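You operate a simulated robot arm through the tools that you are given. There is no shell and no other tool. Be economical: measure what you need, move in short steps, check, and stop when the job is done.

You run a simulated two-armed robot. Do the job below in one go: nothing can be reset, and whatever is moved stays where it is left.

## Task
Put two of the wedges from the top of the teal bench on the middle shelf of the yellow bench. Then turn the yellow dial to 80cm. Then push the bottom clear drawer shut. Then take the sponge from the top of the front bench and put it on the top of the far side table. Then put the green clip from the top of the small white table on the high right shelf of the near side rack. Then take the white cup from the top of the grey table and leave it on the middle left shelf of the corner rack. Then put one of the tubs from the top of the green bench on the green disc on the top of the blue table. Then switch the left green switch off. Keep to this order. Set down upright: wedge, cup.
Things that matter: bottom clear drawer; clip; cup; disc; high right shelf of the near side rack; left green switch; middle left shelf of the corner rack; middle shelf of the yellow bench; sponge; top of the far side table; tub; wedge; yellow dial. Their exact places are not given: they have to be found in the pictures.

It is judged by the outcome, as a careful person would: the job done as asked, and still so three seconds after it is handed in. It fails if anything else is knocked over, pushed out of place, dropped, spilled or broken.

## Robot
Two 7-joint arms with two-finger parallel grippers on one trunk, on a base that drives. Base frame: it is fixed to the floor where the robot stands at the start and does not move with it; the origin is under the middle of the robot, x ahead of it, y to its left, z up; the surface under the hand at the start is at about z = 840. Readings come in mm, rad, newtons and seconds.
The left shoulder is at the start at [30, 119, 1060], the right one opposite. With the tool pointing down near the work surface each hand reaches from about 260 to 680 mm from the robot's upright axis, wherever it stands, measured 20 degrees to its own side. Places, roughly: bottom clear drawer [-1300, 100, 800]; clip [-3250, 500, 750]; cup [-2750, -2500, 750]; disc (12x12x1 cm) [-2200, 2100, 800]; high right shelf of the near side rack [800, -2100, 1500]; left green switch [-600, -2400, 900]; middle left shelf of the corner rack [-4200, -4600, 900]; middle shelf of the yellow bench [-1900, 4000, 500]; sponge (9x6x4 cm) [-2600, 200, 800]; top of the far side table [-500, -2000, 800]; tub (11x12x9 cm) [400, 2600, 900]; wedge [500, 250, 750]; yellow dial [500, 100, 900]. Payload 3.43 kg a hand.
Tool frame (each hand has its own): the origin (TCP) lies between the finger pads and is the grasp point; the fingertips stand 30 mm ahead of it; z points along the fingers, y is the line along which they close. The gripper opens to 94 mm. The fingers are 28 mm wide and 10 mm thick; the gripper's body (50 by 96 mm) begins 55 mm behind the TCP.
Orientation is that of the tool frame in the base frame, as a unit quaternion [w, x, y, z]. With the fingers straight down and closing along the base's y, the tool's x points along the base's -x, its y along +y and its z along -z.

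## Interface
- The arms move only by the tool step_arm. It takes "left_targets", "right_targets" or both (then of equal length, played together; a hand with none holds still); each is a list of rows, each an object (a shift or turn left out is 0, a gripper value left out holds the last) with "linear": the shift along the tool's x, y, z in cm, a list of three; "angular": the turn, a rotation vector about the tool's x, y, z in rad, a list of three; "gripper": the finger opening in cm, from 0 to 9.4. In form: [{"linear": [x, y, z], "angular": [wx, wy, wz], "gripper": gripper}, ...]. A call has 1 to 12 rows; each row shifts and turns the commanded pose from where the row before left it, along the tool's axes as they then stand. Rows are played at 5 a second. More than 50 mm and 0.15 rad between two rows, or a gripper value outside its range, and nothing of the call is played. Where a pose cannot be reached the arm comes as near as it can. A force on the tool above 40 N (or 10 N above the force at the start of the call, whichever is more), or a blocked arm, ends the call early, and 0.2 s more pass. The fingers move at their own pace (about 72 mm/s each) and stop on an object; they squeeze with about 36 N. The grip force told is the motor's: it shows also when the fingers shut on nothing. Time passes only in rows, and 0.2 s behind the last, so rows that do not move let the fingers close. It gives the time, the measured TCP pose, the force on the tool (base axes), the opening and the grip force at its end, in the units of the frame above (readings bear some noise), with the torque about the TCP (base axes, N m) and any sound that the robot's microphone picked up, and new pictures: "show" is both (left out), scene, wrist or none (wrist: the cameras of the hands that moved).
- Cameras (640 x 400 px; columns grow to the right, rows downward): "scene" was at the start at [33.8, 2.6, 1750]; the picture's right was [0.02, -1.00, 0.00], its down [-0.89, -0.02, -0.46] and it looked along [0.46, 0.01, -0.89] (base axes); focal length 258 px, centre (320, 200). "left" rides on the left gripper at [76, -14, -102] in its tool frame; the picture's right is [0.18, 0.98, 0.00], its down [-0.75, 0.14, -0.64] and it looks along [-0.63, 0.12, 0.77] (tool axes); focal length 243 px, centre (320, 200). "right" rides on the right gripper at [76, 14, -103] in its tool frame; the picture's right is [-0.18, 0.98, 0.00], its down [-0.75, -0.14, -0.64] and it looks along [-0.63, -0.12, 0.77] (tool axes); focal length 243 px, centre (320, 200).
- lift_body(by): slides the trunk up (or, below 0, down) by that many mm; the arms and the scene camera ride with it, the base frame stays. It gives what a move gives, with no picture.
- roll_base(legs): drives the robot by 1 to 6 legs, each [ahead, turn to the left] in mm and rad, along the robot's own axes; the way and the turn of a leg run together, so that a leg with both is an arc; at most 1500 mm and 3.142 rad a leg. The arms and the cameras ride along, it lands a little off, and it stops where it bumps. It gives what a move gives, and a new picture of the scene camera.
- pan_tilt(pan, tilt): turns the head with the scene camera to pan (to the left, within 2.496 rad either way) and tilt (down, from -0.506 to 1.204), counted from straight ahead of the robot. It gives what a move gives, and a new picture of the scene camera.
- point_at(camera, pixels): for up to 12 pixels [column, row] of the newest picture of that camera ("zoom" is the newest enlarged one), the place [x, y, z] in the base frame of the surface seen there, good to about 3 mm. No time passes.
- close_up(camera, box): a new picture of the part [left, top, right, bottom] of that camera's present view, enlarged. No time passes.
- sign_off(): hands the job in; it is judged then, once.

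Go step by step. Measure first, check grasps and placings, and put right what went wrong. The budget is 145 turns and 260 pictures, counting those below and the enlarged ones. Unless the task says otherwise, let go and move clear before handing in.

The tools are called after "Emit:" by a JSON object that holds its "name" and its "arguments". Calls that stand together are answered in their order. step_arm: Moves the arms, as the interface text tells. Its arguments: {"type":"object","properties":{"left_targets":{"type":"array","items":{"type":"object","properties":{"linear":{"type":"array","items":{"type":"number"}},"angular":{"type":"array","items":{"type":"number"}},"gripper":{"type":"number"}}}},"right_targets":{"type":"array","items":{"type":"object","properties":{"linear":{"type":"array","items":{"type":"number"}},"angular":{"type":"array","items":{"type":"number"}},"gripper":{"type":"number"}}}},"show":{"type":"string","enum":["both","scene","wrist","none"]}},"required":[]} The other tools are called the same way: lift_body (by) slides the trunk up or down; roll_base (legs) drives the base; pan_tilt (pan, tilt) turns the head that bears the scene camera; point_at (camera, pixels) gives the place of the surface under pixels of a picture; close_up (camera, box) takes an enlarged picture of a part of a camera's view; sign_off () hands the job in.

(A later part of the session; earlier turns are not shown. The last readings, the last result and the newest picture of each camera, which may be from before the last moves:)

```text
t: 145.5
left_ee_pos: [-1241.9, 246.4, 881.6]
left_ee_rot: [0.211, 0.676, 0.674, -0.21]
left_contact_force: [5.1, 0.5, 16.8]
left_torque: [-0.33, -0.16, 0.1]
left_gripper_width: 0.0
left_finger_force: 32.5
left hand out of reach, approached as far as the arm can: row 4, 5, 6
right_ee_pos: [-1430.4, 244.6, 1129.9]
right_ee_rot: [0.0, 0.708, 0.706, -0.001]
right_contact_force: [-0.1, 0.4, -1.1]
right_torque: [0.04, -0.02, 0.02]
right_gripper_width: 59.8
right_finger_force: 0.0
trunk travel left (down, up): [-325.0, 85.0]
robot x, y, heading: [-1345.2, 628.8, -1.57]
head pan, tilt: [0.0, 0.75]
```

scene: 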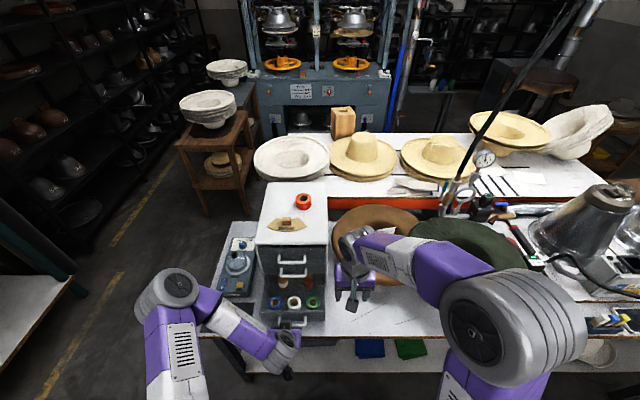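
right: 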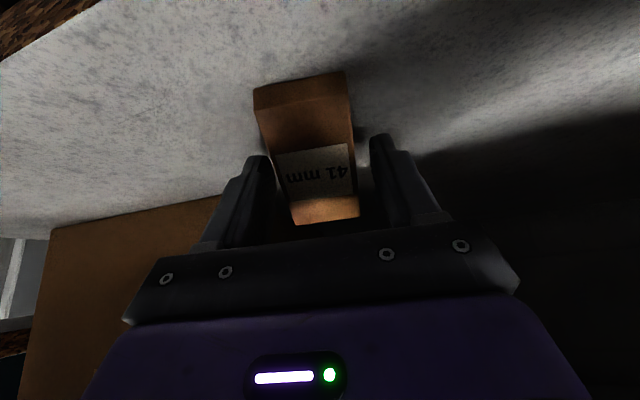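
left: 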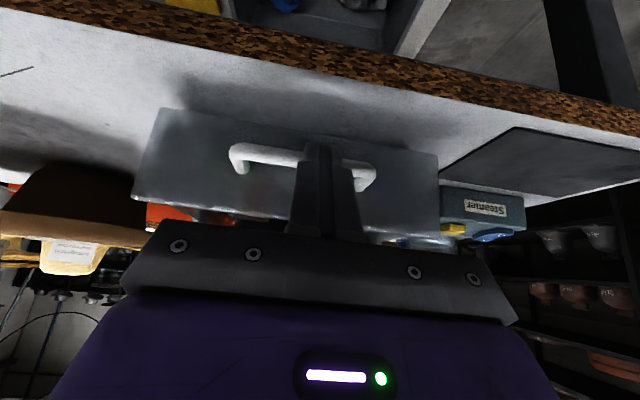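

The fingers touched the handle from above because the arm is too cramped at this distance. I lift off and back the base a little.

Emit:
{"name": "step_arm", "arguments": {"left_targets": [{"linear": [-2.26, 0, -3.3]}, {"linear": [-1.13, 0, -1.65]}, {}], "show": "none"}}

Emit:
{"name": "roll_base", "arguments": {"legs": [[-110, 0]]}}

```text
t: 146.3
left_ee_pos: [-1243.6, 245.5, 941.3]
left_ee_rot: [0.207, 0.678, 0.674, -0.21]
left_contact_force: [-0.3, 0.3, -0.2]
left_torque: [-0.02, -0.01, -0.06]
left_gripper_width: 0.3
left_finger_force: 33.5
right_ee_pos: [-1431.0, 243.2, 1129.7]
right_ee_rot: [0.0, 0.708, 0.707, -0.001]
right_contact_force: [-0.4, -0.3, 0.1]
right_torque: [0.0, 0.01, 0.03]
right_gripper_width: 59.9
right_finger_force: 0.1
trunk travel left (down, up): [-325.0, 85.0]
robot x, y, heading: [-1347.8, 627.6, -1.571]
head pan, tilt: [0.0, 0.75]
```

```text
t: 147.5
left_ee_pos: [-1241.8, 351.5, 942.1]
left_ee_rot: [0.208, 0.677, 0.674, -0.21]
left_contact_force: [-0.2, 0.4, -0.3]
left_torque: [0.02, 0.0, 0.02]
left_gripper_width: 0.0
left_finger_force: 33.1
right_ee_pos: [-1429.7, 349.7, 1129.4]
right_ee_rot: [0.0, 0.709, 0.705, -0.001]
right_contact_force: [0.0, 0.0, -0.5]
right_torque: [0.01, 0.04, 0.01]
right_gripper_width: 60.2
right_finger_force: 0.1
trunk travel left (down, up): [-325.0, 85.0]
robot x, y, heading: [-1343.8, 736.2, -1.571]
head pan, tilt: [0.0, 0.75]
```

scene: 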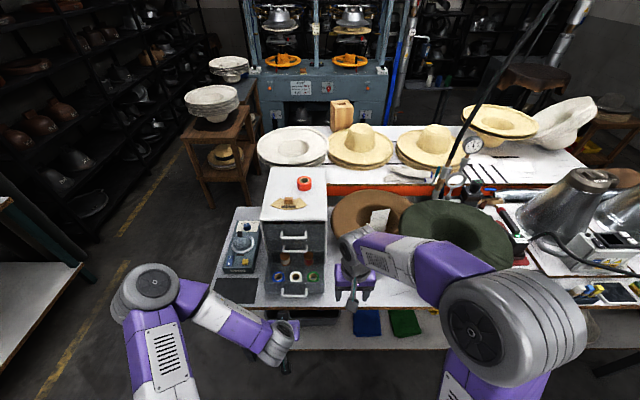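

Emit:
{"name": "step_arm", "arguments": {"left_targets": [{"linear": [0.33, -0.4, 4.02]}, {"linear": [0.33, -0.4, 4.02]}, {}], "show": "wrist"}}

```text
t: 148.3
left_ee_pos: [-1251.6, 313.8, 868.7]
left_ee_rot: [0.209, 0.677, 0.674, -0.21]
left_contact_force: [-0.1, -0.3, 0.6]
left_torque: [0.0, -0.01, 0.0]
left_gripper_width: 0.0
left_finger_force: 33.0
right_ee_pos: [-1430.3, 349.8, 1128.8]
right_ee_rot: [-0.001, 0.709, 0.705, 0.0]
right_contact_force: [0.0, 0.2, 0.0]
right_torque: [0.0, -0.02, -0.02]
right_gripper_width: 59.8
right_finger_force: 0.1
trunk travel left (down, up): [-325.0, 85.0]
robot x, y, heading: [-1346.7, 735.3, -1.573]
head pan, tilt: [0.0, 0.75]
```

left: 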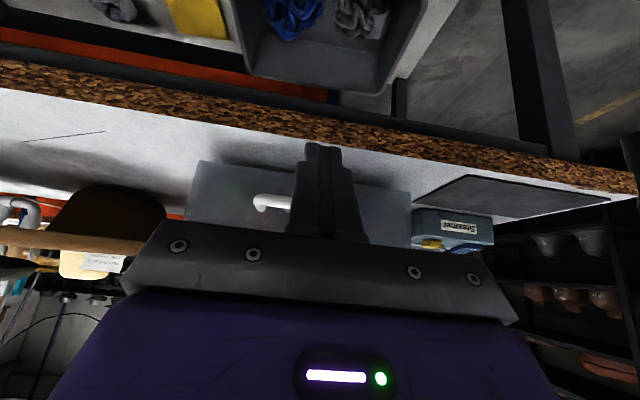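

In line with the handle. I push forward steadily.

Emit:
{"name": "step_arm", "arguments": {"left_targets": [{"linear": [-2.06, 0, 1.41]}, {"linear": [-2.06, 0, 1.41]}, {"linear": [-2.06, 0, 1.41]}, {"linear": [-1.65, 0, 1.13]}, {"linear": [-1.65, 0, 1.13]}, {"linear": [-1.65, 0, 1.13]}, {"linear": [-1.65, 0, 1.13]}], "show": "scene"}}

```text
t: 149.9
left_ee_pos: [-1253.5, 154.7, 871.6]
left_ee_rot: [0.208, 0.677, 0.674, -0.21]
left_contact_force: [0.2, 0.5, 0.5]
left_torque: [0.01, 0.0, 0.01]
left_gripper_width: 0.1
left_finger_force: 33.4
right_ee_pos: [-1431.4, 347.7, 1129.4]
right_ee_rot: [-0.001, 0.708, 0.706, 0.0]
right_contact_force: [0.2, 0.2, -0.4]
right_torque: [0.0, 0.01, 0.01]
right_gripper_width: 60.3
right_finger_force: 0.1
trunk travel left (down, up): [-325.0, 85.0]
robot x, y, heading: [-1346.3, 732.6, -1.576]
head pan, tilt: [0.0, 0.75]
```

scene: 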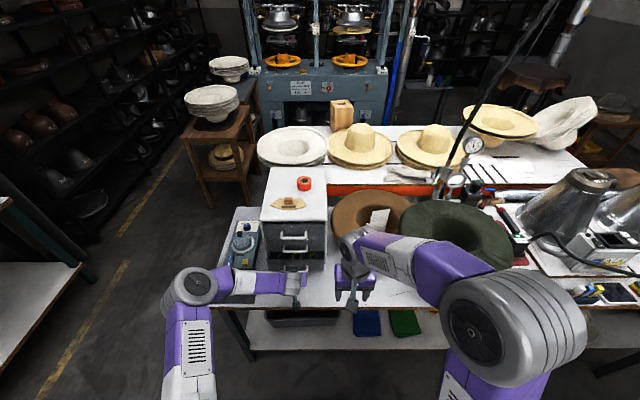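

Emit:
{"name": "step_arm", "arguments": {"left_targets": [{"linear": [-1.24, 0, 0.85]}, {"linear": [-1.24, 0, 0.85]}, {"linear": [-0.82, 0, 0.57]}, {"linear": [-0.82, 0, 0.57]}, {"linear": [-0.41, 0, 0.28]}, {"linear": [-0.41, 0, 0.28]}, {}], "show": "both"}}

```text
t: 151.2
left_ee_pos: [-1253.1, 108.2, 863.5]
left_ee_rot: [0.201, 0.679, 0.676, -0.204]
left_contact_force: [0.1, 3.9, -1.6]
left_torque: [0.06, 0.01, 0.03]
left_gripper_width: 0.0
left_finger_force: 33.3
right_ee_pos: [-1431.1, 349.4, 1128.8]
right_ee_rot: [-0.001, 0.708, 0.707, -0.001]
right_contact_force: [0.4, -0.6, 0.5]
right_torque: [0.03, 0.02, -0.03]
right_gripper_width: 60.0
right_finger_force: 0.1
trunk travel left (down, up): [-325.0, 85.0]
robot x, y, heading: [-1346.2, 734.8, -1.57]
head pan, tilt: [0.0, 0.75]
stopped in row 6 (left hand): the force on the tool passed its limit at 48 N (the readings are from after the stop); the commanded pose is now the measured one
```

scene: 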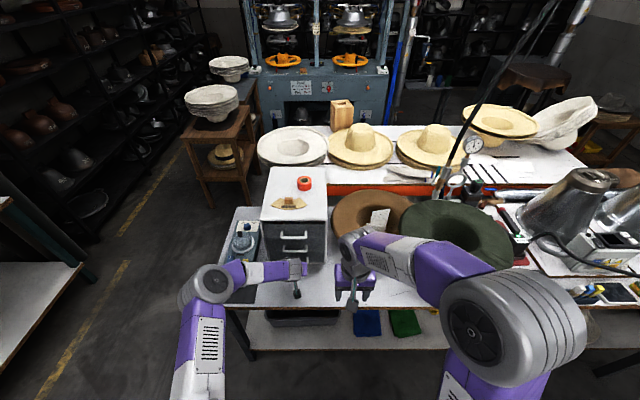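
left: 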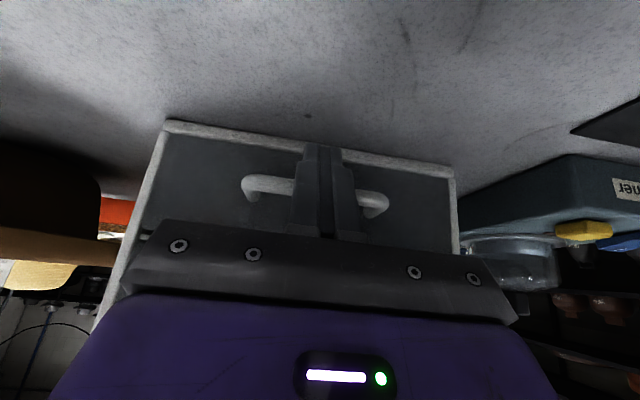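

A 48 N stop suggests the drawer hit home. I withdraw and measure.

Emit:
{"name": "step_arm", "arguments": {"left_targets": [{"linear": [3.3, 0, -2.26]}, {"linear": [3.3, 0, -2.26]}, {"linear": [3.3, 0, -2.26]}, {"linear": [3.3, 0, -2.26]}, {"linear": [0, 2, -3]}, {"linear": [-2.26, 2, -3.3]}], "show": "scene"}}

Emit:
{"name": "close_up", "arguments": {"camera": "scene", "box": [245, 210, 341, 290]}}

```text
t: 152.6
left_ee_pos: [-1211.4, 284.3, 931.3]
left_ee_rot: [0.202, 0.68, 0.675, -0.205]
left_contact_force: [0.9, -0.5, -0.2]
left_torque: [0.0, 0.04, -0.02]
left_gripper_width: 0.1
left_finger_force: 33.1
right_ee_pos: [-1431.4, 349.8, 1129.7]
right_ee_rot: [-0.001, 0.708, 0.706, -0.001]
right_contact_force: [-0.3, 0.4, -0.5]
right_torque: [0.02, 0.0, 0.01]
right_gripper_width: 60.1
right_finger_force: 0.0
trunk travel left (down, up): [-325.0, 85.0]
robot x, y, heading: [-1345.7, 737.3, -1.571]
head pan, tilt: [0.0, 0.75]
```

scene: 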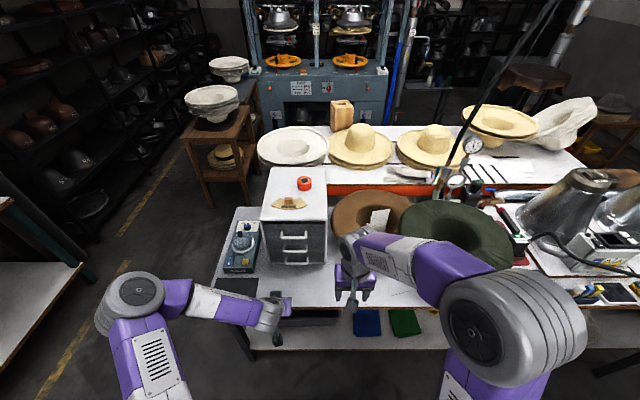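

```text
5.00 times, centred on (293, 250) of scene
```

zoom: 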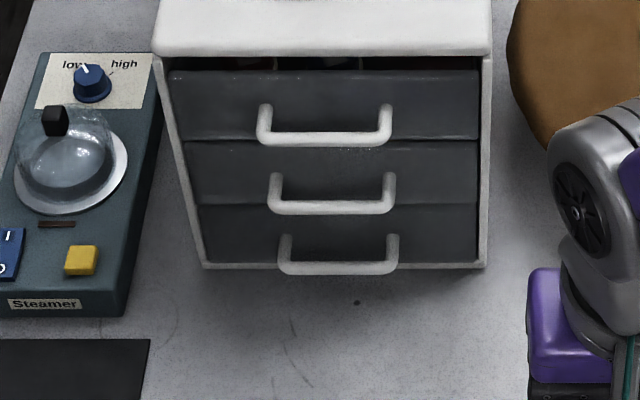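

The drawer is flush. Now to find the sponge toward x≈-2600 on this bench: I look right.

Emit:
{"name": "pan_tilt", "arguments": {"pan": -0.85, "tilt": 0.55}}

Emit:
{"name": "close_up", "arguments": {"camera": "scene", "box": [200, 120, 456, 280]}}

```text
t: 153.7
left_ee_pos: [-1211.7, 282.4, 931.4]
left_ee_rot: [0.202, 0.678, 0.676, -0.204]
left_contact_force: [1.0, -1.2, -1.1]
left_torque: [0.0, -0.02, 0.03]
left_gripper_width: 0.3
left_finger_force: 33.1
right_ee_pos: [-1431.9, 351.1, 1129.1]
right_ee_rot: [-0.001, 0.707, 0.707, -0.001]
right_contact_force: [0.1, 0.5, -0.2]
right_torque: [-0.02, -0.03, 0.02]
right_gripper_width: 60.0
right_finger_force: 0.1
trunk travel left (down, up): [-325.0, 85.0]
robot x, y, heading: [-1347.1, 734.9, -1.576]
head pan, tilt: [-0.85, 0.55]
```

scene: 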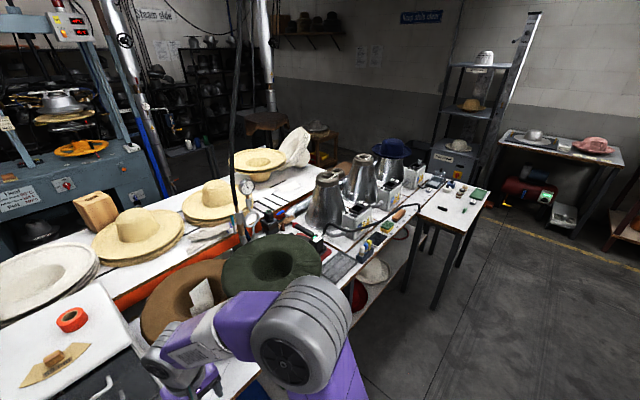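

```text
2.50 times, centred on (328, 200) of scene
```

zoom: 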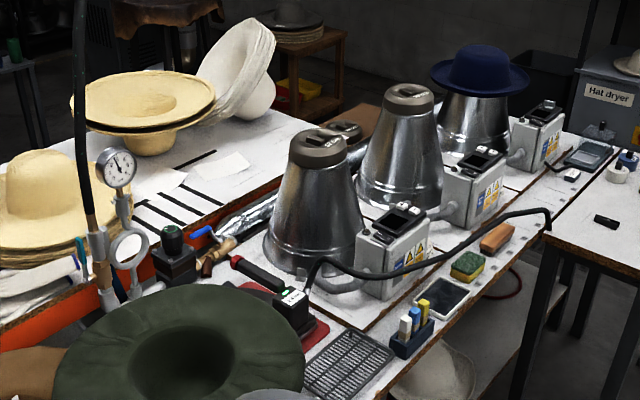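

The green-yellow sponge is at zoom (467,264). I measure it and its neighbours (box of bottles, cable, block), and the white table.

Emit:
{"name": "point_at", "arguments": {"camera": "zoom", "pixels": [[467, 262], [455, 273], [480, 268], [468, 254], [497, 235], [412, 330], [440, 298], [552, 235], [470, 318], [590, 250], [400, 250], [360, 238]]}}

Emit:
{"name": "point_at", "arguments": {"camera": "scene", "pixels": [[420, 235], [455, 235], [490, 190], [430, 175], [405, 290], [455, 232]]}}

```text
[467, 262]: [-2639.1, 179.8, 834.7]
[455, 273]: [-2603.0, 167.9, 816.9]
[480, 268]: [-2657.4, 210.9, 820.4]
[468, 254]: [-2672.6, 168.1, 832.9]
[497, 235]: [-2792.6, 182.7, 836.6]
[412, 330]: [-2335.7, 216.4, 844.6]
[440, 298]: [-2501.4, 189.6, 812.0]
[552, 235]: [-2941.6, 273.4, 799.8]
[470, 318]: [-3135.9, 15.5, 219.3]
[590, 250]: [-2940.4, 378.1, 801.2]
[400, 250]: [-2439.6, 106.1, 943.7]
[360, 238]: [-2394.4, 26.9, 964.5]
```

```text
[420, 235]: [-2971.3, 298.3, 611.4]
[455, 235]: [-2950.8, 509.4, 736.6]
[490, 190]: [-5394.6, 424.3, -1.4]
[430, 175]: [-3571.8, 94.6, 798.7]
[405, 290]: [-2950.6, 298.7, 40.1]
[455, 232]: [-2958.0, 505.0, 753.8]
```

Sponge at ≈(-2640,185), top z≈836. I tuck the left arm and drive to (-2520,~700), facing it.

Emit:
{"name": "step_arm", "arguments": {"left_targets": [{"linear": [0, 1, -4], "angular": [0, 0.15, 0]}, {"linear": [0, 1, -4], "angular": [0, 0.15, 0]}, {"linear": [0, 1, -4], "angular": [0, 0.15, 0]}, {"linear": [0, 1, -3], "angular": [0, 0.13, 0]}], "show": "none"}}

Emit:
{"name": "roll_base", "arguments": {"legs": [[0, -1.571], [1173, 0], [0, 1.571]]}}

Emit:
{"name": "pan_tilt", "arguments": {"pan": -0.3, "tilt": 0.85}}

```text
t: 154.7
left_ee_pos: [-1170.9, 336.2, 1071.3]
left_ee_rot: [0.0, 0.709, 0.705, -0.002]
left_contact_force: [0.1, -0.7, 0.0]
left_torque: [0.0, -0.04, -0.02]
left_gripper_width: 0.2
left_finger_force: 33.2
right_ee_pos: [-1430.4, 349.9, 1128.9]
right_ee_rot: [-0.001, 0.707, 0.707, 0.0]
right_contact_force: [-0.1, 0.6, -0.5]
right_torque: [-0.02, -0.02, -0.01]
right_gripper_width: 60.0
right_finger_force: 0.0
trunk travel left (down, up): [-325.0, 85.0]
robot x, y, heading: [-1346.2, 731.9, -1.572]
head pan, tilt: [-0.85, 0.55]
```

```text
t: 168.3
left_ee_pos: [-2320.2, 290.5, 1068.9]
left_ee_rot: [-0.001, 0.679, 0.734, -0.002]
left_contact_force: [0.1, 0.3, -0.2]
left_torque: [-0.01, 0.0, 0.01]
left_gripper_width: 0.4
left_finger_force: 33.6
right_ee_pos: [-2580.3, 282.8, 1128.5]
right_ee_rot: [-0.001, 0.678, 0.735, 0.0]
right_contact_force: [0.1, 1.0, -0.2]
right_torque: [0.01, 0.03, -0.01]
right_gripper_width: 59.8
right_finger_force: 0.1
trunk travel left (down, up): [-325.0, 85.0]
robot x, y, heading: [-2527.3, 676.0, -1.492]
head pan, tilt: [-0.85, 0.55]
```

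scene: 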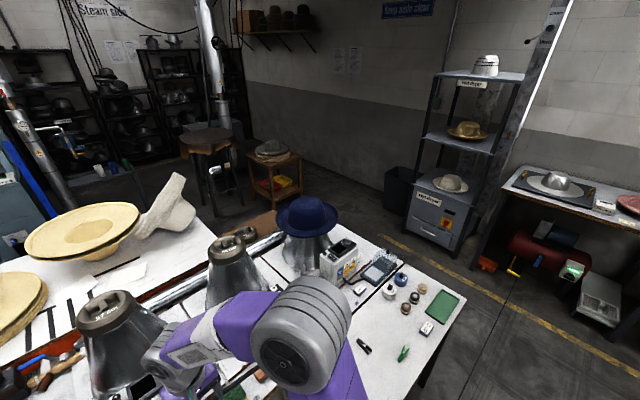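

```text
t: 169.3
left_ee_pos: [-2320.5, 290.7, 1070.2]
left_ee_rot: [-0.001, 0.679, 0.734, -0.001]
left_contact_force: [-0.1, 0.8, 0.6]
left_torque: [-0.02, -0.03, -0.04]
left_gripper_width: 0.2
left_finger_force: 32.8
right_ee_pos: [-2580.1, 282.7, 1130.0]
right_ee_rot: [0.0, 0.678, 0.735, -0.001]
right_contact_force: [-0.5, 0.2, -0.1]
right_torque: [0.02, -0.02, -0.03]
right_gripper_width: 59.9
right_finger_force: 0.0
trunk travel left (down, up): [-325.0, 85.0]
robot x, y, heading: [-2530.4, 675.3, -1.495]
head pan, tilt: [-0.3, 0.85]
```

scene: 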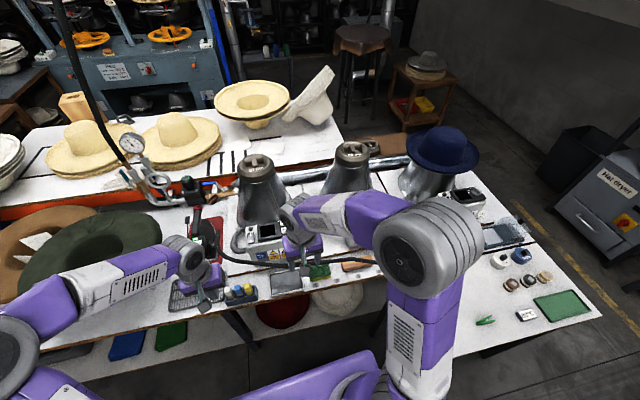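

Sponge seen at (318,272) under the right hand; the green clip at (484,321) on the white table. I look through the right wrist camera and enlarge.

Emit:
{"name": "close_up", "arguments": {"camera": "right", "box": [0, 0, 640, 400]}}

Emit:
{"name": "close_up", "arguments": {"camera": "scene", "box": [260, 230, 388, 310]}}

```text
1.00 times, centred on (320, 200) of right (not enlarged: the box is as wide or as high as the picture)
```

zoom: 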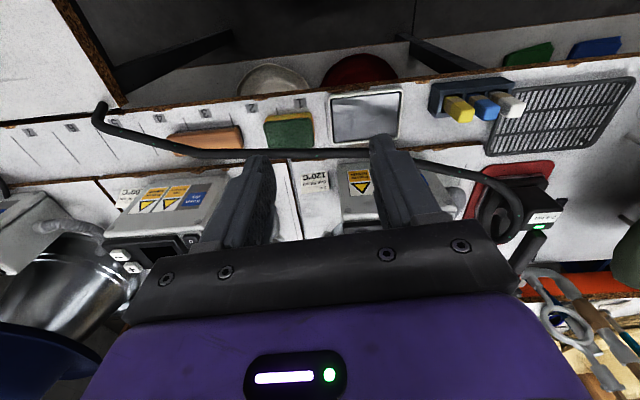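

```text
5.00 times, centred on (324, 270) of scene
```

zoom: 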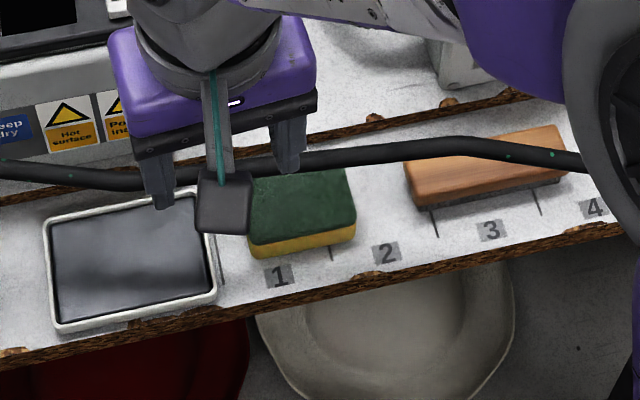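

Emit:
{"name": "point_at", "arguments": {"camera": "zoom", "pixels": [[252, 245], [353, 222], [345, 172], [300, 210], [330, 160], [400, 148], [520, 150], [100, 178], [280, 168], [60, 240], [212, 290], [180, 205]]}}

```text
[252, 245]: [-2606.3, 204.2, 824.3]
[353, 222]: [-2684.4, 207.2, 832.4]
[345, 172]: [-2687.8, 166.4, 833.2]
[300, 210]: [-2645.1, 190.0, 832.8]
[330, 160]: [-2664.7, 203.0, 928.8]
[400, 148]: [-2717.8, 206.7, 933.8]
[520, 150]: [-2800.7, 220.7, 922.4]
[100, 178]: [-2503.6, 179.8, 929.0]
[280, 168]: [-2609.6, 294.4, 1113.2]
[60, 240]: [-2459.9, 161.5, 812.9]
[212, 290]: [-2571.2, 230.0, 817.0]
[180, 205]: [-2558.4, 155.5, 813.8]
```

The cable runs at z≈930 directly above the sponge, so a straight-down grasp is out. I measure the sponge exactly through the right wrist camera.

Emit:
{"name": "close_up", "arguments": {"camera": "right", "box": [220, 90, 348, 170]}}

Emit:
{"name": "point_at", "arguments": {"camera": "zoom", "pixels": [[225, 155], [450, 130], [225, 130], [450, 105], [230, 280], [460, 280], [340, 200], [100, 280], [300, 325]]}}

```text
5.00 times, centred on (284, 130) of right
```

zoom: 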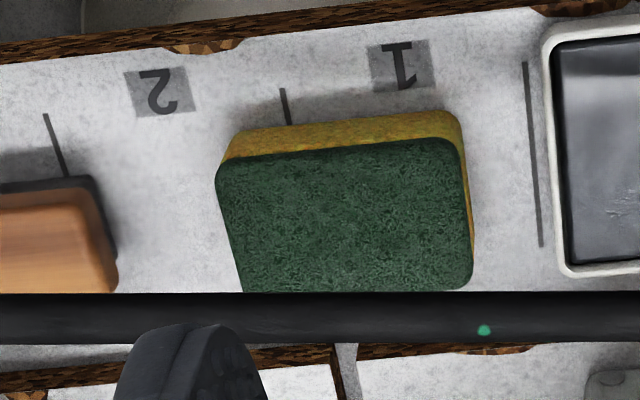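

```text
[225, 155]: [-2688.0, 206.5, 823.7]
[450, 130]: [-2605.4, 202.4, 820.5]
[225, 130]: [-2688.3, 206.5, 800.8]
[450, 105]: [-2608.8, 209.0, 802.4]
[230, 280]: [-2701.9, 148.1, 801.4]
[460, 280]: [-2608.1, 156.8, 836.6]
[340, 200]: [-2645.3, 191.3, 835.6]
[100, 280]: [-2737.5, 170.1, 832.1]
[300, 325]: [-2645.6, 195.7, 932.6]
```

The sponge is ≈90 mm along x, 60 mm deep, yawed ≈+0.04; gripping from the front under the cable, with fingers wide open along x, is the way. I back the base for arm room and align.

Emit:
{"name": "roll_base", "arguments": {"legs": [[0, -0.035], [-120, 0]]}}

Emit:
{"name": "step_arm", "arguments": {"right_targets": [{"angular": [0, -0.15, 0], "gripper": 9.4}, {"angular": [0, -0.15, 0]}, {"angular": [0, -0.15, 0]}, {"angular": [0, -0.15, 0]}, {"angular": [0, -0.15, 0]}, {"angular": [0, -0.15, 0]}, {}], "show": "none"}}

```text
t: 170.9
left_ee_pos: [-2339.8, 402.2, 1071.2]
left_ee_rot: [-0.001, 0.693, 0.721, -0.003]
left_contact_force: [-0.3, 0.4, 0.3]
left_torque: [0.01, -0.02, 0.03]
left_gripper_width: 0.0
left_finger_force: 32.5
right_ee_pos: [-2599.0, 404.6, 1130.9]
right_ee_rot: [-0.001, 0.692, 0.722, -0.001]
right_contact_force: [-0.2, -0.1, 1.1]
right_torque: [-0.02, 0.0, 0.0]
right_gripper_width: 59.9
right_finger_force: 0.1
trunk travel left (down, up): [-325.0, 85.0]
robot x, y, heading: [-2534.0, 793.0, -1.53]
head pan, tilt: [-0.3, 0.85]
```

scene: 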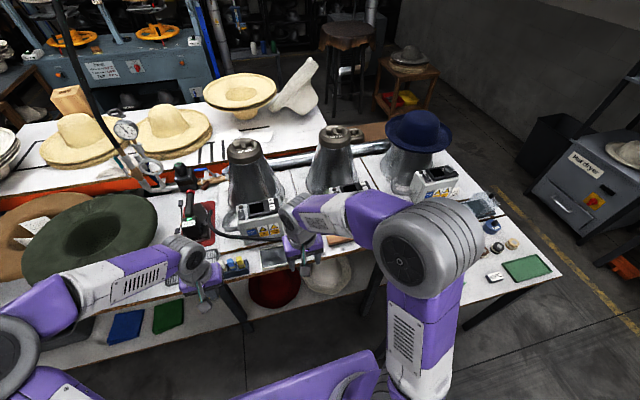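

```text
t: 172.5
left_ee_pos: [-2340.0, 402.4, 1070.9]
left_ee_rot: [0.001, 0.694, 0.72, -0.002]
left_contact_force: [1.1, 0.4, 0.2]
left_torque: [-0.02, -0.02, 0.0]
left_gripper_width: 0.0
left_finger_force: 33.6
right_ee_pos: [-2588.6, 382.2, 1136.6]
right_ee_rot: [0.313, 0.623, 0.65, -0.301]
right_contact_force: [-1.0, -0.6, 0.5]
right_torque: [-0.02, 0.0, 0.0]
right_gripper_width: 94.1
right_finger_force: 0.0
right hand out of reach, approached as far as the arm can: row 5, 6
trunk travel left (down, up): [-325.0, 85.0]
robot x, y, heading: [-2531.0, 790.9, -1.526]
head pan, tilt: [-0.3, 0.85]
```

Emit:
{"name": "step_arm", "arguments": {"right_targets": [{"linear": [1.92, -0.81, 3.58]}, {"linear": [1.92, -0.81, 3.58]}, {"linear": [1.92, -0.81, 3.58]}, {"linear": [1.92, -0.81, 3.58]}, {"linear": [1.92, -0.81, 3.58]}, {"linear": [1.92, -0.81, 3.58]}, {"linear": [1.92, -0.81, 3.58]}, {}], "show": "both"}}

```text
t: 174.3
left_ee_pos: [-2340.8, 401.8, 1069.9]
left_ee_rot: [0.0, 0.693, 0.721, -0.001]
left_contact_force: [0.7, 0.2, 0.3]
left_torque: [0.0, 0.0, -0.03]
left_gripper_width: 0.0
left_finger_force: 32.7
right_ee_pos: [-2631.2, 287.9, 922.9]
right_ee_rot: [0.314, 0.623, 0.651, -0.301]
right_contact_force: [-0.4, 0.7, -1.1]
right_torque: [0.01, -0.03, 0.03]
right_gripper_width: 93.9
right_finger_force: 0.1
right hand out of reach, approached as far as the arm can: row 6, 7
trunk travel left (down, up): [-325.0, 85.0]
robot x, y, heading: [-2529.0, 793.3, -1.526]
head pan, tilt: [-0.3, 0.85]
```

scene: 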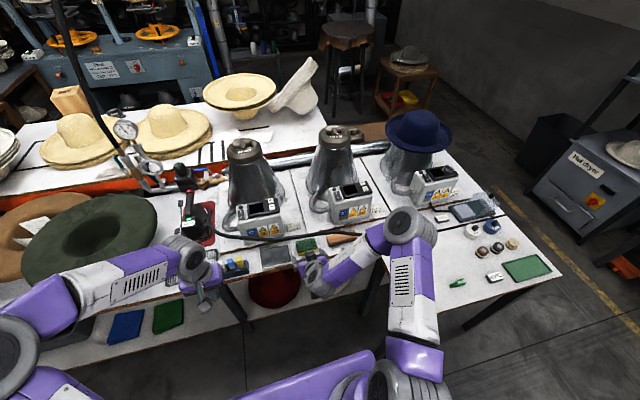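
right: 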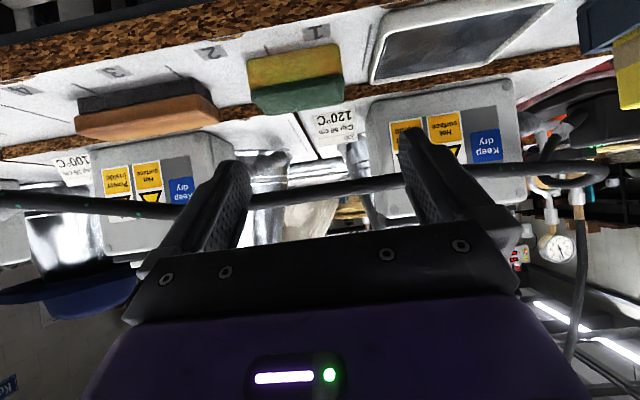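

The arm is cramped that low; lowering the trunk gives it room. I lower it 53 mm first to see the pose, staying in front of the bench.

Emit:
{"name": "lift_body", "arguments": {"by": -80}}

Emit:
{"name": "step_arm", "arguments": {"right_targets": [{}, {}], "show": "wrist"}}

```text
t: 175.5
left_ee_pos: [-2339.9, 402.6, 990.9]
left_ee_rot: [0.001, 0.694, 0.72, -0.003]
left_contact_force: [-0.9, -0.4, 1.2]
left_torque: [0.0, -0.01, 0.01]
left_gripper_width: 0.0
left_finger_force: 33.2
right_ee_pos: [-2631.5, 287.3, 842.5]
right_ee_rot: [0.312, 0.624, 0.65, -0.302]
right_contact_force: [-0.3, -0.3, 0.6]
right_torque: [0.0, 0.0, 0.02]
right_gripper_width: 94.2
right_finger_force: 0.1
trunk travel left (down, up): [-245.0, 165.0]
robot x, y, heading: [-2533.9, 793.7, -1.525]
head pan, tilt: [-0.3, 0.85]
```

```text
t: 176.1
left_ee_pos: [-2339.7, 403.8, 991.3]
left_ee_rot: [0.0, 0.693, 0.721, -0.002]
left_contact_force: [0.4, -0.2, 0.9]
left_torque: [-0.01, 0.01, 0.02]
left_gripper_width: 0.0
left_finger_force: 33.2
right_ee_pos: [-2630.9, 287.5, 843.8]
right_ee_rot: [0.312, 0.624, 0.65, -0.302]
right_contact_force: [-0.5, -0.3, 0.2]
right_torque: [-0.01, -0.02, 0.0]
right_gripper_width: 93.9
right_finger_force: 0.0
trunk travel left (down, up): [-245.0, 165.0]
robot x, y, heading: [-2534.0, 794.9, -1.528]
head pan, tilt: [-0.3, 0.85]
```

right: 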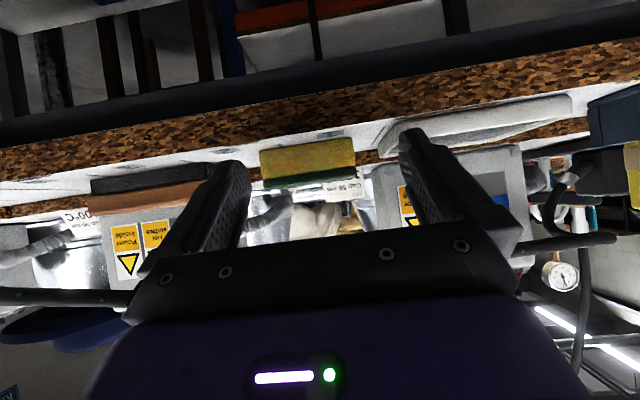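

Emit:
{"name": "step_arm", "arguments": {"right_targets": [{"linear": [0, -1.0, 0]}, {"linear": [0, -0.6, 0]}, {}], "show": "wrist"}}

Emit:
{"name": "point_at", "arguments": {"camera": "right", "pixels": [[265, 165], [352, 155], [258, 155], [357, 145], [300, 160], [300, 125], [230, 170], [410, 135]]}}

```text
t: 176.9
left_ee_pos: [-2340.0, 401.7, 991.0]
left_ee_rot: [-0.001, 0.693, 0.721, -0.002]
left_contact_force: [0.1, -0.7, 0.8]
left_torque: [-0.01, -0.01, -0.01]
left_gripper_width: 0.1
left_finger_force: 33.2
right_ee_pos: [-2630.2, 288.6, 842.7]
right_ee_rot: [0.312, 0.624, 0.65, -0.302]
right_contact_force: [0.6, -0.7, 1.0]
right_torque: [-0.01, 0.03, 0.01]
right_gripper_width: 94.0
right_finger_force: 0.1
right hand out of reach, approached as far as the arm can: row 1, 2
trunk travel left (down, up): [-245.0, 165.0]
robot x, y, heading: [-2534.4, 790.6, -1.528]
head pan, tilt: [-0.3, 0.85]
```

right: 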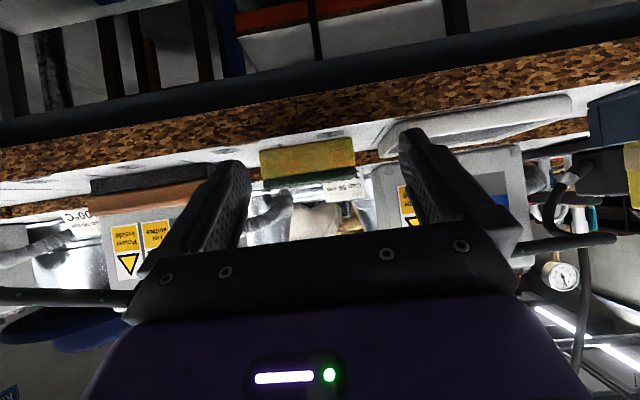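

```text
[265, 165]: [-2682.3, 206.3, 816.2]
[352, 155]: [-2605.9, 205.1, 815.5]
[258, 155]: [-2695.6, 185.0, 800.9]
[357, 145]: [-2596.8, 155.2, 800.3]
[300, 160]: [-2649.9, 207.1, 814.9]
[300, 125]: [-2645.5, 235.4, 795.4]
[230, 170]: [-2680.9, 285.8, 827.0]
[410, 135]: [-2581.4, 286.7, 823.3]
```

The commanded pose is still below reach. I raise the command 105 mm, then lower the trunk 60 mm, which lands the hand at z≈835.

Emit:
{"name": "step_arm", "arguments": {"right_targets": [{"linear": [-2.74, 0.47, -2.18]}, {"linear": [-2.74, 0.47, -2.18]}, {"linear": [-2.74, 0.47, -2.18]}, {}], "show": "none"}}

Emit:
{"name": "lift_body", "arguments": {"by": -55}}

Emit:
{"name": "step_arm", "arguments": {"right_targets": [{}], "show": "both"}}

```text
t: 177.9
left_ee_pos: [-2339.8, 402.5, 989.9]
left_ee_rot: [-0.001, 0.693, 0.721, -0.001]
left_contact_force: [-0.4, 0.1, -0.5]
left_torque: [0.02, -0.02, 0.01]
left_gripper_width: 0.0
left_finger_force: 33.4
right_ee_pos: [-2615.8, 286.3, 950.2]
right_ee_rot: [0.312, 0.624, 0.65, -0.301]
right_contact_force: [-0.2, -0.1, 0.1]
right_torque: [-0.03, 0.01, -0.01]
right_gripper_width: 94.2
right_finger_force: 0.0
trunk travel left (down, up): [-245.0, 165.0]
robot x, y, heading: [-2532.8, 795.1, -1.529]
head pan, tilt: [-0.3, 0.85]
```

```text
t: 178.8
left_ee_pos: [-2340.1, 403.7, 935.5]
left_ee_rot: [0.0, 0.694, 0.72, -0.002]
left_contact_force: [-0.4, 0.4, 0.5]
left_torque: [0.01, 0.0, 0.02]
left_gripper_width: 0.0
left_finger_force: 32.6
right_ee_pos: [-2615.4, 286.0, 895.5]
right_ee_rot: [0.313, 0.623, 0.65, -0.302]
right_contact_force: [-0.8, 0.2, 0.2]
right_torque: [0.02, 0.0, -0.01]
right_gripper_width: 93.8
right_finger_force: 0.0
trunk travel left (down, up): [-190.0, 220.0]
robot x, y, heading: [-2531.2, 792.7, -1.529]
head pan, tilt: [-0.3, 0.85]
```

```text
t: 179.2
left_ee_pos: [-2339.8, 402.9, 936.4]
left_ee_rot: [0.0, 0.693, 0.721, -0.003]
left_contact_force: [-0.3, -0.3, -0.5]
left_torque: [-0.01, 0.01, 0.03]
left_gripper_width: 0.1
left_finger_force: 32.5
right_ee_pos: [-2615.5, 286.7, 896.2]
right_ee_rot: [0.312, 0.623, 0.65, -0.302]
right_contact_force: [0.6, -0.5, 0.3]
right_torque: [-0.01, 0.03, -0.01]
right_gripper_width: 94.2
right_finger_force: 0.1
trunk travel left (down, up): [-190.0, 220.0]
robot x, y, heading: [-2529.9, 791.4, -1.527]
head pan, tilt: [-0.3, 0.85]
```

scene: 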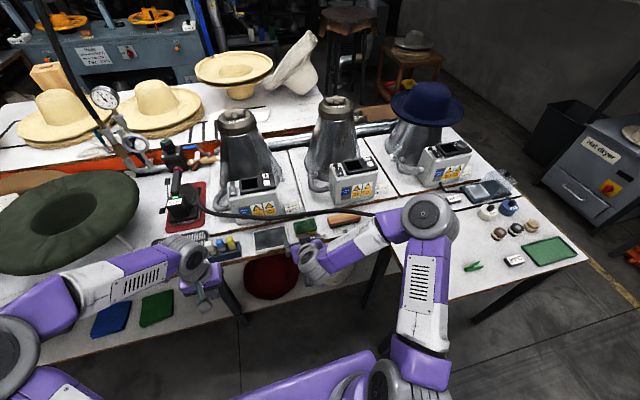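
right: 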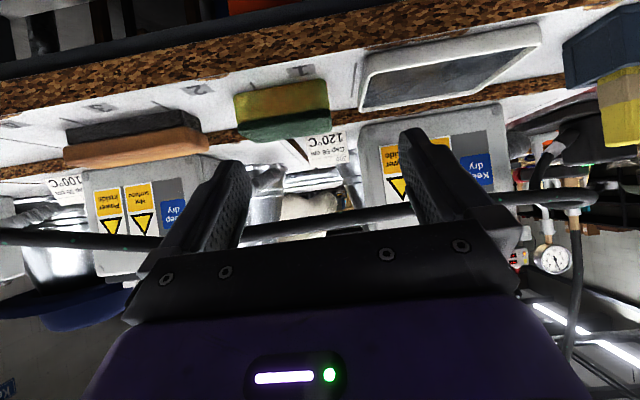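

Now the command equals the measured pose. I shift 35 mm right and 60 mm down.

Emit:
{"name": "step_arm", "arguments": {"right_targets": [{"linear": [2.35, -1.78, 1.87]}, {"linear": [2.35, -1.78, 1.87]}, {}], "show": "wrist"}}

```text
t: 180.0
left_ee_pos: [-2339.1, 402.0, 934.4]
left_ee_rot: [0.0, 0.693, 0.721, -0.001]
left_contact_force: [0.8, -0.4, -0.5]
left_torque: [-0.03, -0.02, 0.02]
left_gripper_width: 0.0
left_finger_force: 33.0
right_ee_pos: [-2652.2, 285.8, 835.9]
right_ee_rot: [0.311, 0.625, 0.649, -0.302]
right_contact_force: [1.0, 0.3, -0.4]
right_torque: [-0.01, 0.01, -0.02]
right_gripper_width: 94.0
right_finger_force: 0.1
trunk travel left (down, up): [-190.0, 220.0]
robot x, y, heading: [-2529.6, 789.8, -1.534]
head pan, tilt: [-0.3, 0.85]
```

right: 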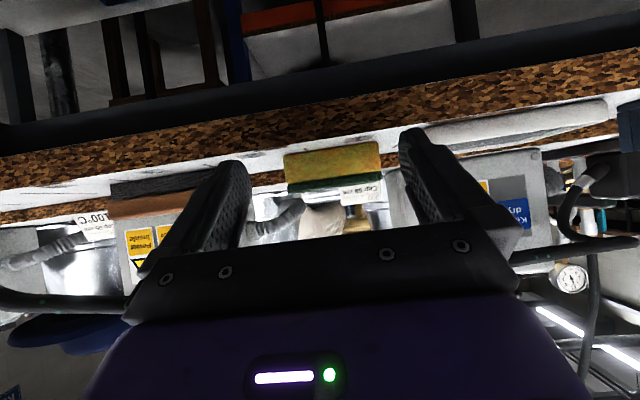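

Emit:
{"name": "point_at", "arguments": {"camera": "right", "pixels": [[288, 168], [376, 158], [332, 165], [245, 175], [404, 145], [285, 160], [380, 150]]}}

Emit:
{"name": "close_up", "arguments": {"camera": "right", "box": [230, 110, 422, 230]}}

```text
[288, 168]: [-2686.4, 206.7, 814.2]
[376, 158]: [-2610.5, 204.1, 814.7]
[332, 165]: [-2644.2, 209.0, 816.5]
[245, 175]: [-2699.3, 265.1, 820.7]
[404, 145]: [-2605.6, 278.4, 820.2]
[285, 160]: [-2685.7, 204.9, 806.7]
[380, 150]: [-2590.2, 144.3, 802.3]
```

```text
3.33 times, centred on (326, 170) of right
```

zoom: 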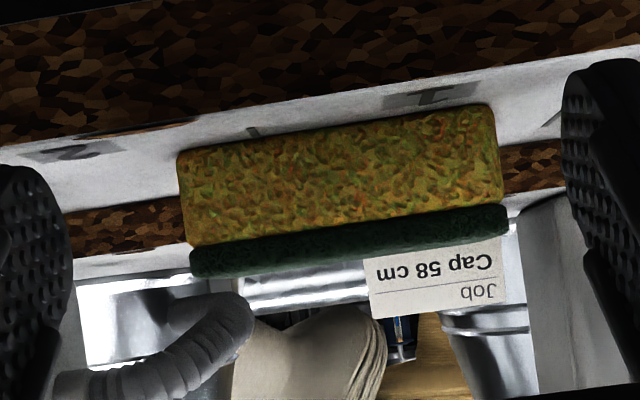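

Hand centred on the sponge. I slide forward 90 mm under the cable with fingers flanking it.

Emit:
{"name": "step_arm", "arguments": {"right_targets": [{"linear": [-0.933, 0, 1.175]}, {"linear": [-0.933, 0, 1.175]}, {"linear": [-0.933, 0, 1.175]}, {"linear": [-0.933, 0, 1.175]}, {"linear": [-0.622, 0, 0.783]}, {"linear": [-0.622, 0, 0.783]}, {"linear": [-0.622, 0, 0.783]}, {}], "show": "wrist"}}

Emit:
{"name": "close_up", "arguments": {"camera": "scene", "box": [250, 200, 378, 280]}}

```text
t: 181.8
left_ee_pos: [-2339.4, 402.2, 934.9]
left_ee_rot: [0.0, 0.693, 0.721, -0.002]
left_contact_force: [0.4, -0.2, 0.6]
left_torque: [-0.01, 0.0, -0.03]
left_gripper_width: 0.2
left_finger_force: 33.3
right_ee_pos: [-2647.8, 193.9, 836.9]
right_ee_rot: [0.313, 0.623, 0.651, -0.301]
right_contact_force: [0.5, -0.4, -0.2]
right_torque: [-0.02, -0.01, 0.01]
right_gripper_width: 93.9
right_finger_force: 0.1
trunk travel left (down, up): [-190.0, 220.0]
robot x, y, heading: [-2528.9, 792.4, -1.531]
head pan, tilt: [-0.3, 0.85]
```

right: 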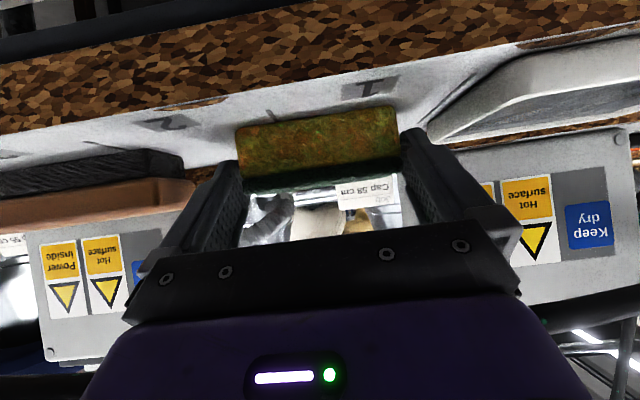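

```text
5.00 times, centred on (314, 240) of scene
```

zoom: 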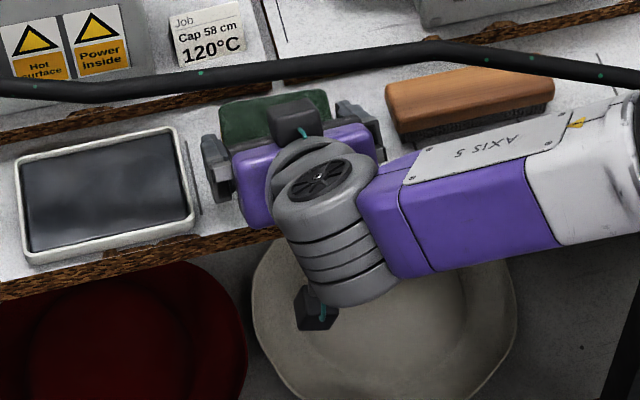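

The sponge sits between the fingers untouched. I close.

Emit:
{"name": "step_arm", "arguments": {"right_targets": [{"linear": [-0.5, 0, 0.63]}, {"gripper": 6.0}, {"gripper": 6.0}, {"gripper": 6.0}, {}], "show": "none"}}

Emit:
{"name": "step_arm", "arguments": {"right_targets": [{"linear": [-0.78, 0, -0.62]}, {"linear": [-0.4, 0, -0.31]}, {"linear": [1.24, 0, -1.57]}, {"linear": [1.24, 0, -1.57]}, {"linear": [1.24, 0, -1.57]}, {"linear": [1.24, 0, -1.57]}, {"linear": [1.24, 0, -1.57]}, {}], "show": "both"}}

```text
t: 183.0
left_ee_pos: [-2339.5, 401.2, 936.5]
left_ee_rot: [-0.001, 0.694, 0.72, -0.002]
left_contact_force: [0.1, 0.4, 0.6]
left_torque: [0.02, 0.0, -0.02]
left_gripper_width: 0.0
left_finger_force: 32.8
right_ee_pos: [-2647.9, 185.9, 835.3]
right_ee_rot: [0.312, 0.624, 0.65, -0.303]
right_contact_force: [0.1, 0.0, 1.0]
right_torque: [-0.02, 0.0, -0.06]
right_gripper_width: 85.7
right_finger_force: 36.0
trunk travel left (down, up): [-190.0, 220.0]
robot x, y, heading: [-2535.3, 797.7, -1.529]
head pan, tilt: [-0.3, 0.85]
```

```text
t: 184.8
left_ee_pos: [-2339.6, 402.6, 934.7]
left_ee_rot: [-0.001, 0.693, 0.721, -0.002]
left_contact_force: [0.7, -0.3, -0.3]
left_torque: [0.06, 0.02, 0.03]
left_gripper_width: 0.0
left_finger_force: 32.7
right_ee_pos: [-2650.6, 286.8, 851.0]
right_ee_rot: [0.312, 0.624, 0.65, -0.302]
right_contact_force: [0.1, 0.3, -0.4]
right_torque: [0.0, 0.0, -0.03]
right_gripper_width: 85.6
right_finger_force: 35.9
trunk travel left (down, up): [-190.0, 220.0]
robot x, y, heading: [-2532.0, 790.0, -1.532]
head pan, tilt: [-0.3, 0.85]
```

scene: 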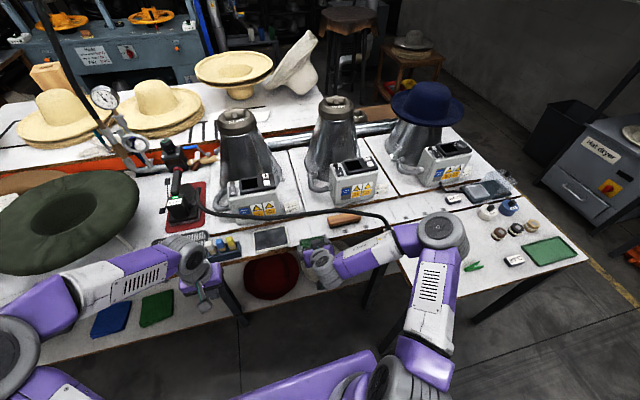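
right: 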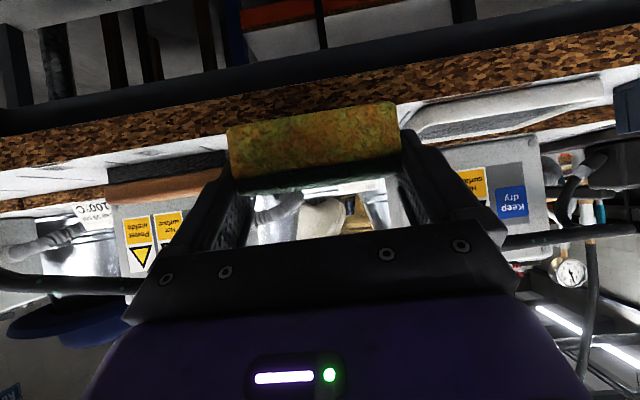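

The sponge is held (85.6 mm). I back off, raise the trunk, set the right hand upright, and drive east to look at the far side table.

Emit:
{"name": "roll_base", "arguments": {"legs": [[-200, 0]]}}

Emit:
{"name": "lift_body", "arguments": {"by": 135}}

Emit:
{"name": "step_arm", "arguments": {"right_targets": [{"linear": [-1, 0, -3], "angular": [0, 0.15, 0]}, {"linear": [-1, 0, -3], "angular": [0, 0.15, 0]}, {"linear": [-1, 0, -3], "angular": [0, 0.15, 0]}, {"angular": [0, 0.15, 0]}, {"angular": [0, 0.15, 0]}, {"angular": [0, 0.15, 0]}, {"linear": [2, 0, -2]}, {"linear": [2, 0, -2]}], "show": "none"}}

Emit:
{"name": "roll_base", "arguments": {"legs": [[0, 1.53], [1500, 0], [500, 0], [0, -1.5]]}}

```text
t: 186.5
left_ee_pos: [-2348.0, 609.5, 935.8]
left_ee_rot: [0.0, 0.692, 0.722, -0.003]
left_contact_force: [0.6, 0.2, 0.5]
left_torque: [0.0, 0.0, -0.02]
left_gripper_width: 0.2
left_finger_force: 33.1
right_ee_pos: [-2658.8, 491.7, 851.6]
right_ee_rot: [0.312, 0.623, 0.65, -0.302]
right_contact_force: [-1.2, -0.4, 0.9]
right_torque: [-0.02, 0.01, 0.04]
right_gripper_width: 85.3
right_finger_force: 36.3
trunk travel left (down, up): [-190.0, 220.0]
robot x, y, heading: [-2537.2, 997.7, -1.522]
head pan, tilt: [-0.3, 0.85]
```

scene: 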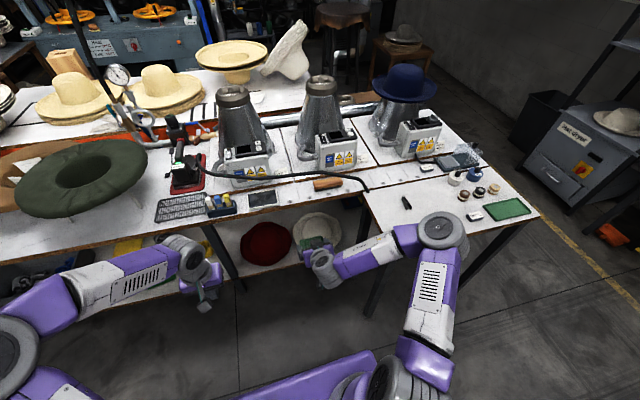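

```text
t: 188.1
left_ee_pos: [-2347.7, 608.8, 1070.9]
left_ee_rot: [0.0, 0.693, 0.721, -0.002]
left_contact_force: [0.1, 0.5, 0.0]
left_torque: [-0.01, 0.0, 0.01]
left_gripper_width: 0.2
left_finger_force: 33.3
right_ee_pos: [-2658.5, 491.7, 986.0]
right_ee_rot: [0.312, 0.623, 0.651, -0.301]
right_contact_force: [0.3, 0.2, -0.3]
right_torque: [0.05, 0.0, 0.05]
right_gripper_width: 85.1
right_finger_force: 36.0
trunk travel left (down, up): [-325.0, 85.0]
robot x, y, heading: [-2540.2, 999.5, -1.525]
head pan, tilt: [-0.3, 0.85]
```

```text
t: 189.9
left_ee_pos: [-2346.0, 608.3, 1071.5]
left_ee_rot: [-0.001, 0.693, 0.721, -0.003]
left_contact_force: [-1.1, -0.2, -0.2]
left_torque: [0.0, 0.03, -0.05]
left_gripper_width: 0.0
left_finger_force: 33.2
right_ee_pos: [-2659.7, 573.5, 1114.3]
right_ee_rot: [0.0, 0.692, 0.722, 0.0]
right_contact_force: [-0.1, 0.2, -0.9]
right_torque: [0.0, 0.01, 0.04]
right_gripper_width: 84.8
right_finger_force: 36.2
trunk travel left (down, up): [-325.0, 85.0]
robot x, y, heading: [-2543.1, 996.1, -1.528]
head pan, tilt: [-0.3, 0.85]
```

```text
t: 207.3
left_ee_pos: [-367.2, 585.9, 1070.0]
left_ee_rot: [-0.001, 0.705, 0.709, -0.002]
left_contact_force: [0.1, -0.4, 0.1]
left_torque: [-0.03, 0.0, 0.02]
left_gripper_width: 0.2
left_finger_force: 32.8
right_ee_pos: [-679.5, 560.7, 1114.3]
right_ee_rot: [-0.001, 0.705, 0.709, -0.001]
right_contact_force: [-0.2, -0.2, -0.1]
right_torque: [0.02, 0.03, -0.01]
right_gripper_width: 84.3
right_finger_force: 36.0
trunk travel left (down, up): [-325.0, 85.0]
robot x, y, heading: [-545.4, 978.6, -1.564]
head pan, tilt: [-0.3, 0.85]
```

scene: 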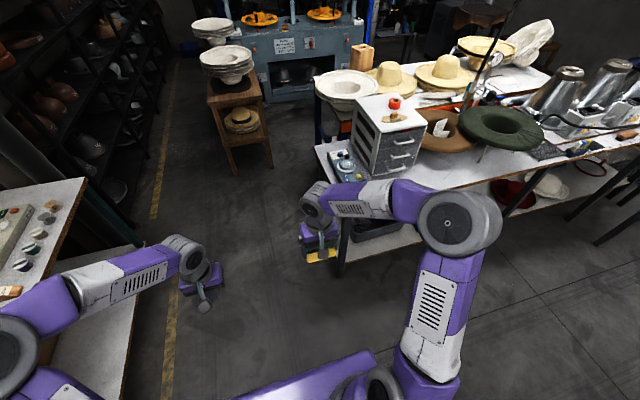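

At (-545,979), facing -y. I look ahead for the far side table and measure obstacles.

Emit:
{"name": "pan_tilt", "arguments": {"pan": 0.0, "tilt": 0.4}}

Emit:
{"name": "close_up", "arguments": {"camera": "scene", "box": [160, 80, 480, 280]}}

Emit:
{"name": "point_at", "arguments": {"camera": "zoom", "pixels": [[180, 320], [300, 330], [150, 310], [120, 250], [200, 180], [300, 180], [260, 260], [430, 270], [400, 330], [80, 200], [50, 360], [320, 170]]}}

```text
t: 208.2
left_ee_pos: [-367.2, 586.2, 1070.8]
left_ee_rot: [0.0, 0.705, 0.709, -0.002]
left_contact_force: [-0.1, 0.4, 0.0]
left_torque: [0.03, 0.0, 0.01]
left_gripper_width: 0.0
left_finger_force: 32.9
right_ee_pos: [-680.4, 561.1, 1113.7]
right_ee_rot: [-0.001, 0.704, 0.71, -0.001]
right_contact_force: [0.3, -0.6, 0.3]
right_torque: [0.01, -0.01, 0.01]
right_gripper_width: 84.3
right_finger_force: 36.0
trunk travel left (down, up): [-325.0, 85.0]
robot x, y, heading: [-545.7, 984.0, -1.562]
head pan, tilt: [0.0, 0.4]
```

scene: 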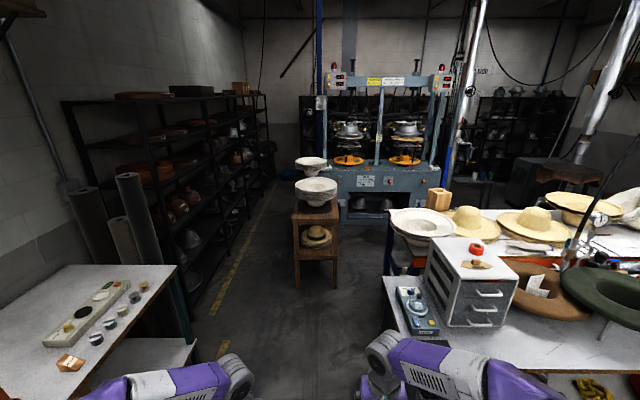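

```text
2.00 times, centred on (320, 180) of scene
```

zoom: 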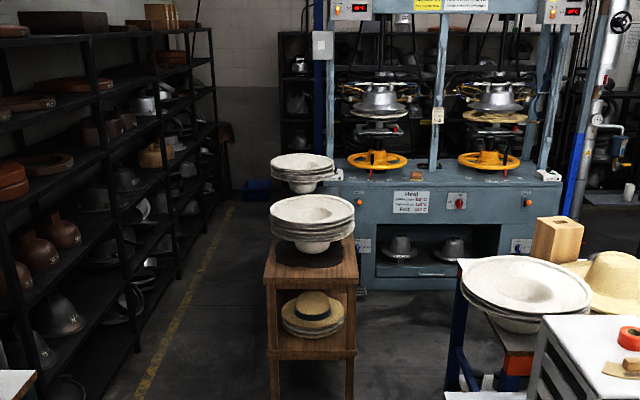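

```text
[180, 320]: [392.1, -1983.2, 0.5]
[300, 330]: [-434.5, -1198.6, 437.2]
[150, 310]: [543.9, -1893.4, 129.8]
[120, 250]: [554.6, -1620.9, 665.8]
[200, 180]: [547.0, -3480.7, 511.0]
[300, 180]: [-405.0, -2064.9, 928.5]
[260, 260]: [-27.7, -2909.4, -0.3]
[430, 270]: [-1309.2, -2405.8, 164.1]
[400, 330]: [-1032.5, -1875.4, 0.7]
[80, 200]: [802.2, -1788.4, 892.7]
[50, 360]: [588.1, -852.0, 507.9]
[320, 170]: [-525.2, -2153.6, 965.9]
```

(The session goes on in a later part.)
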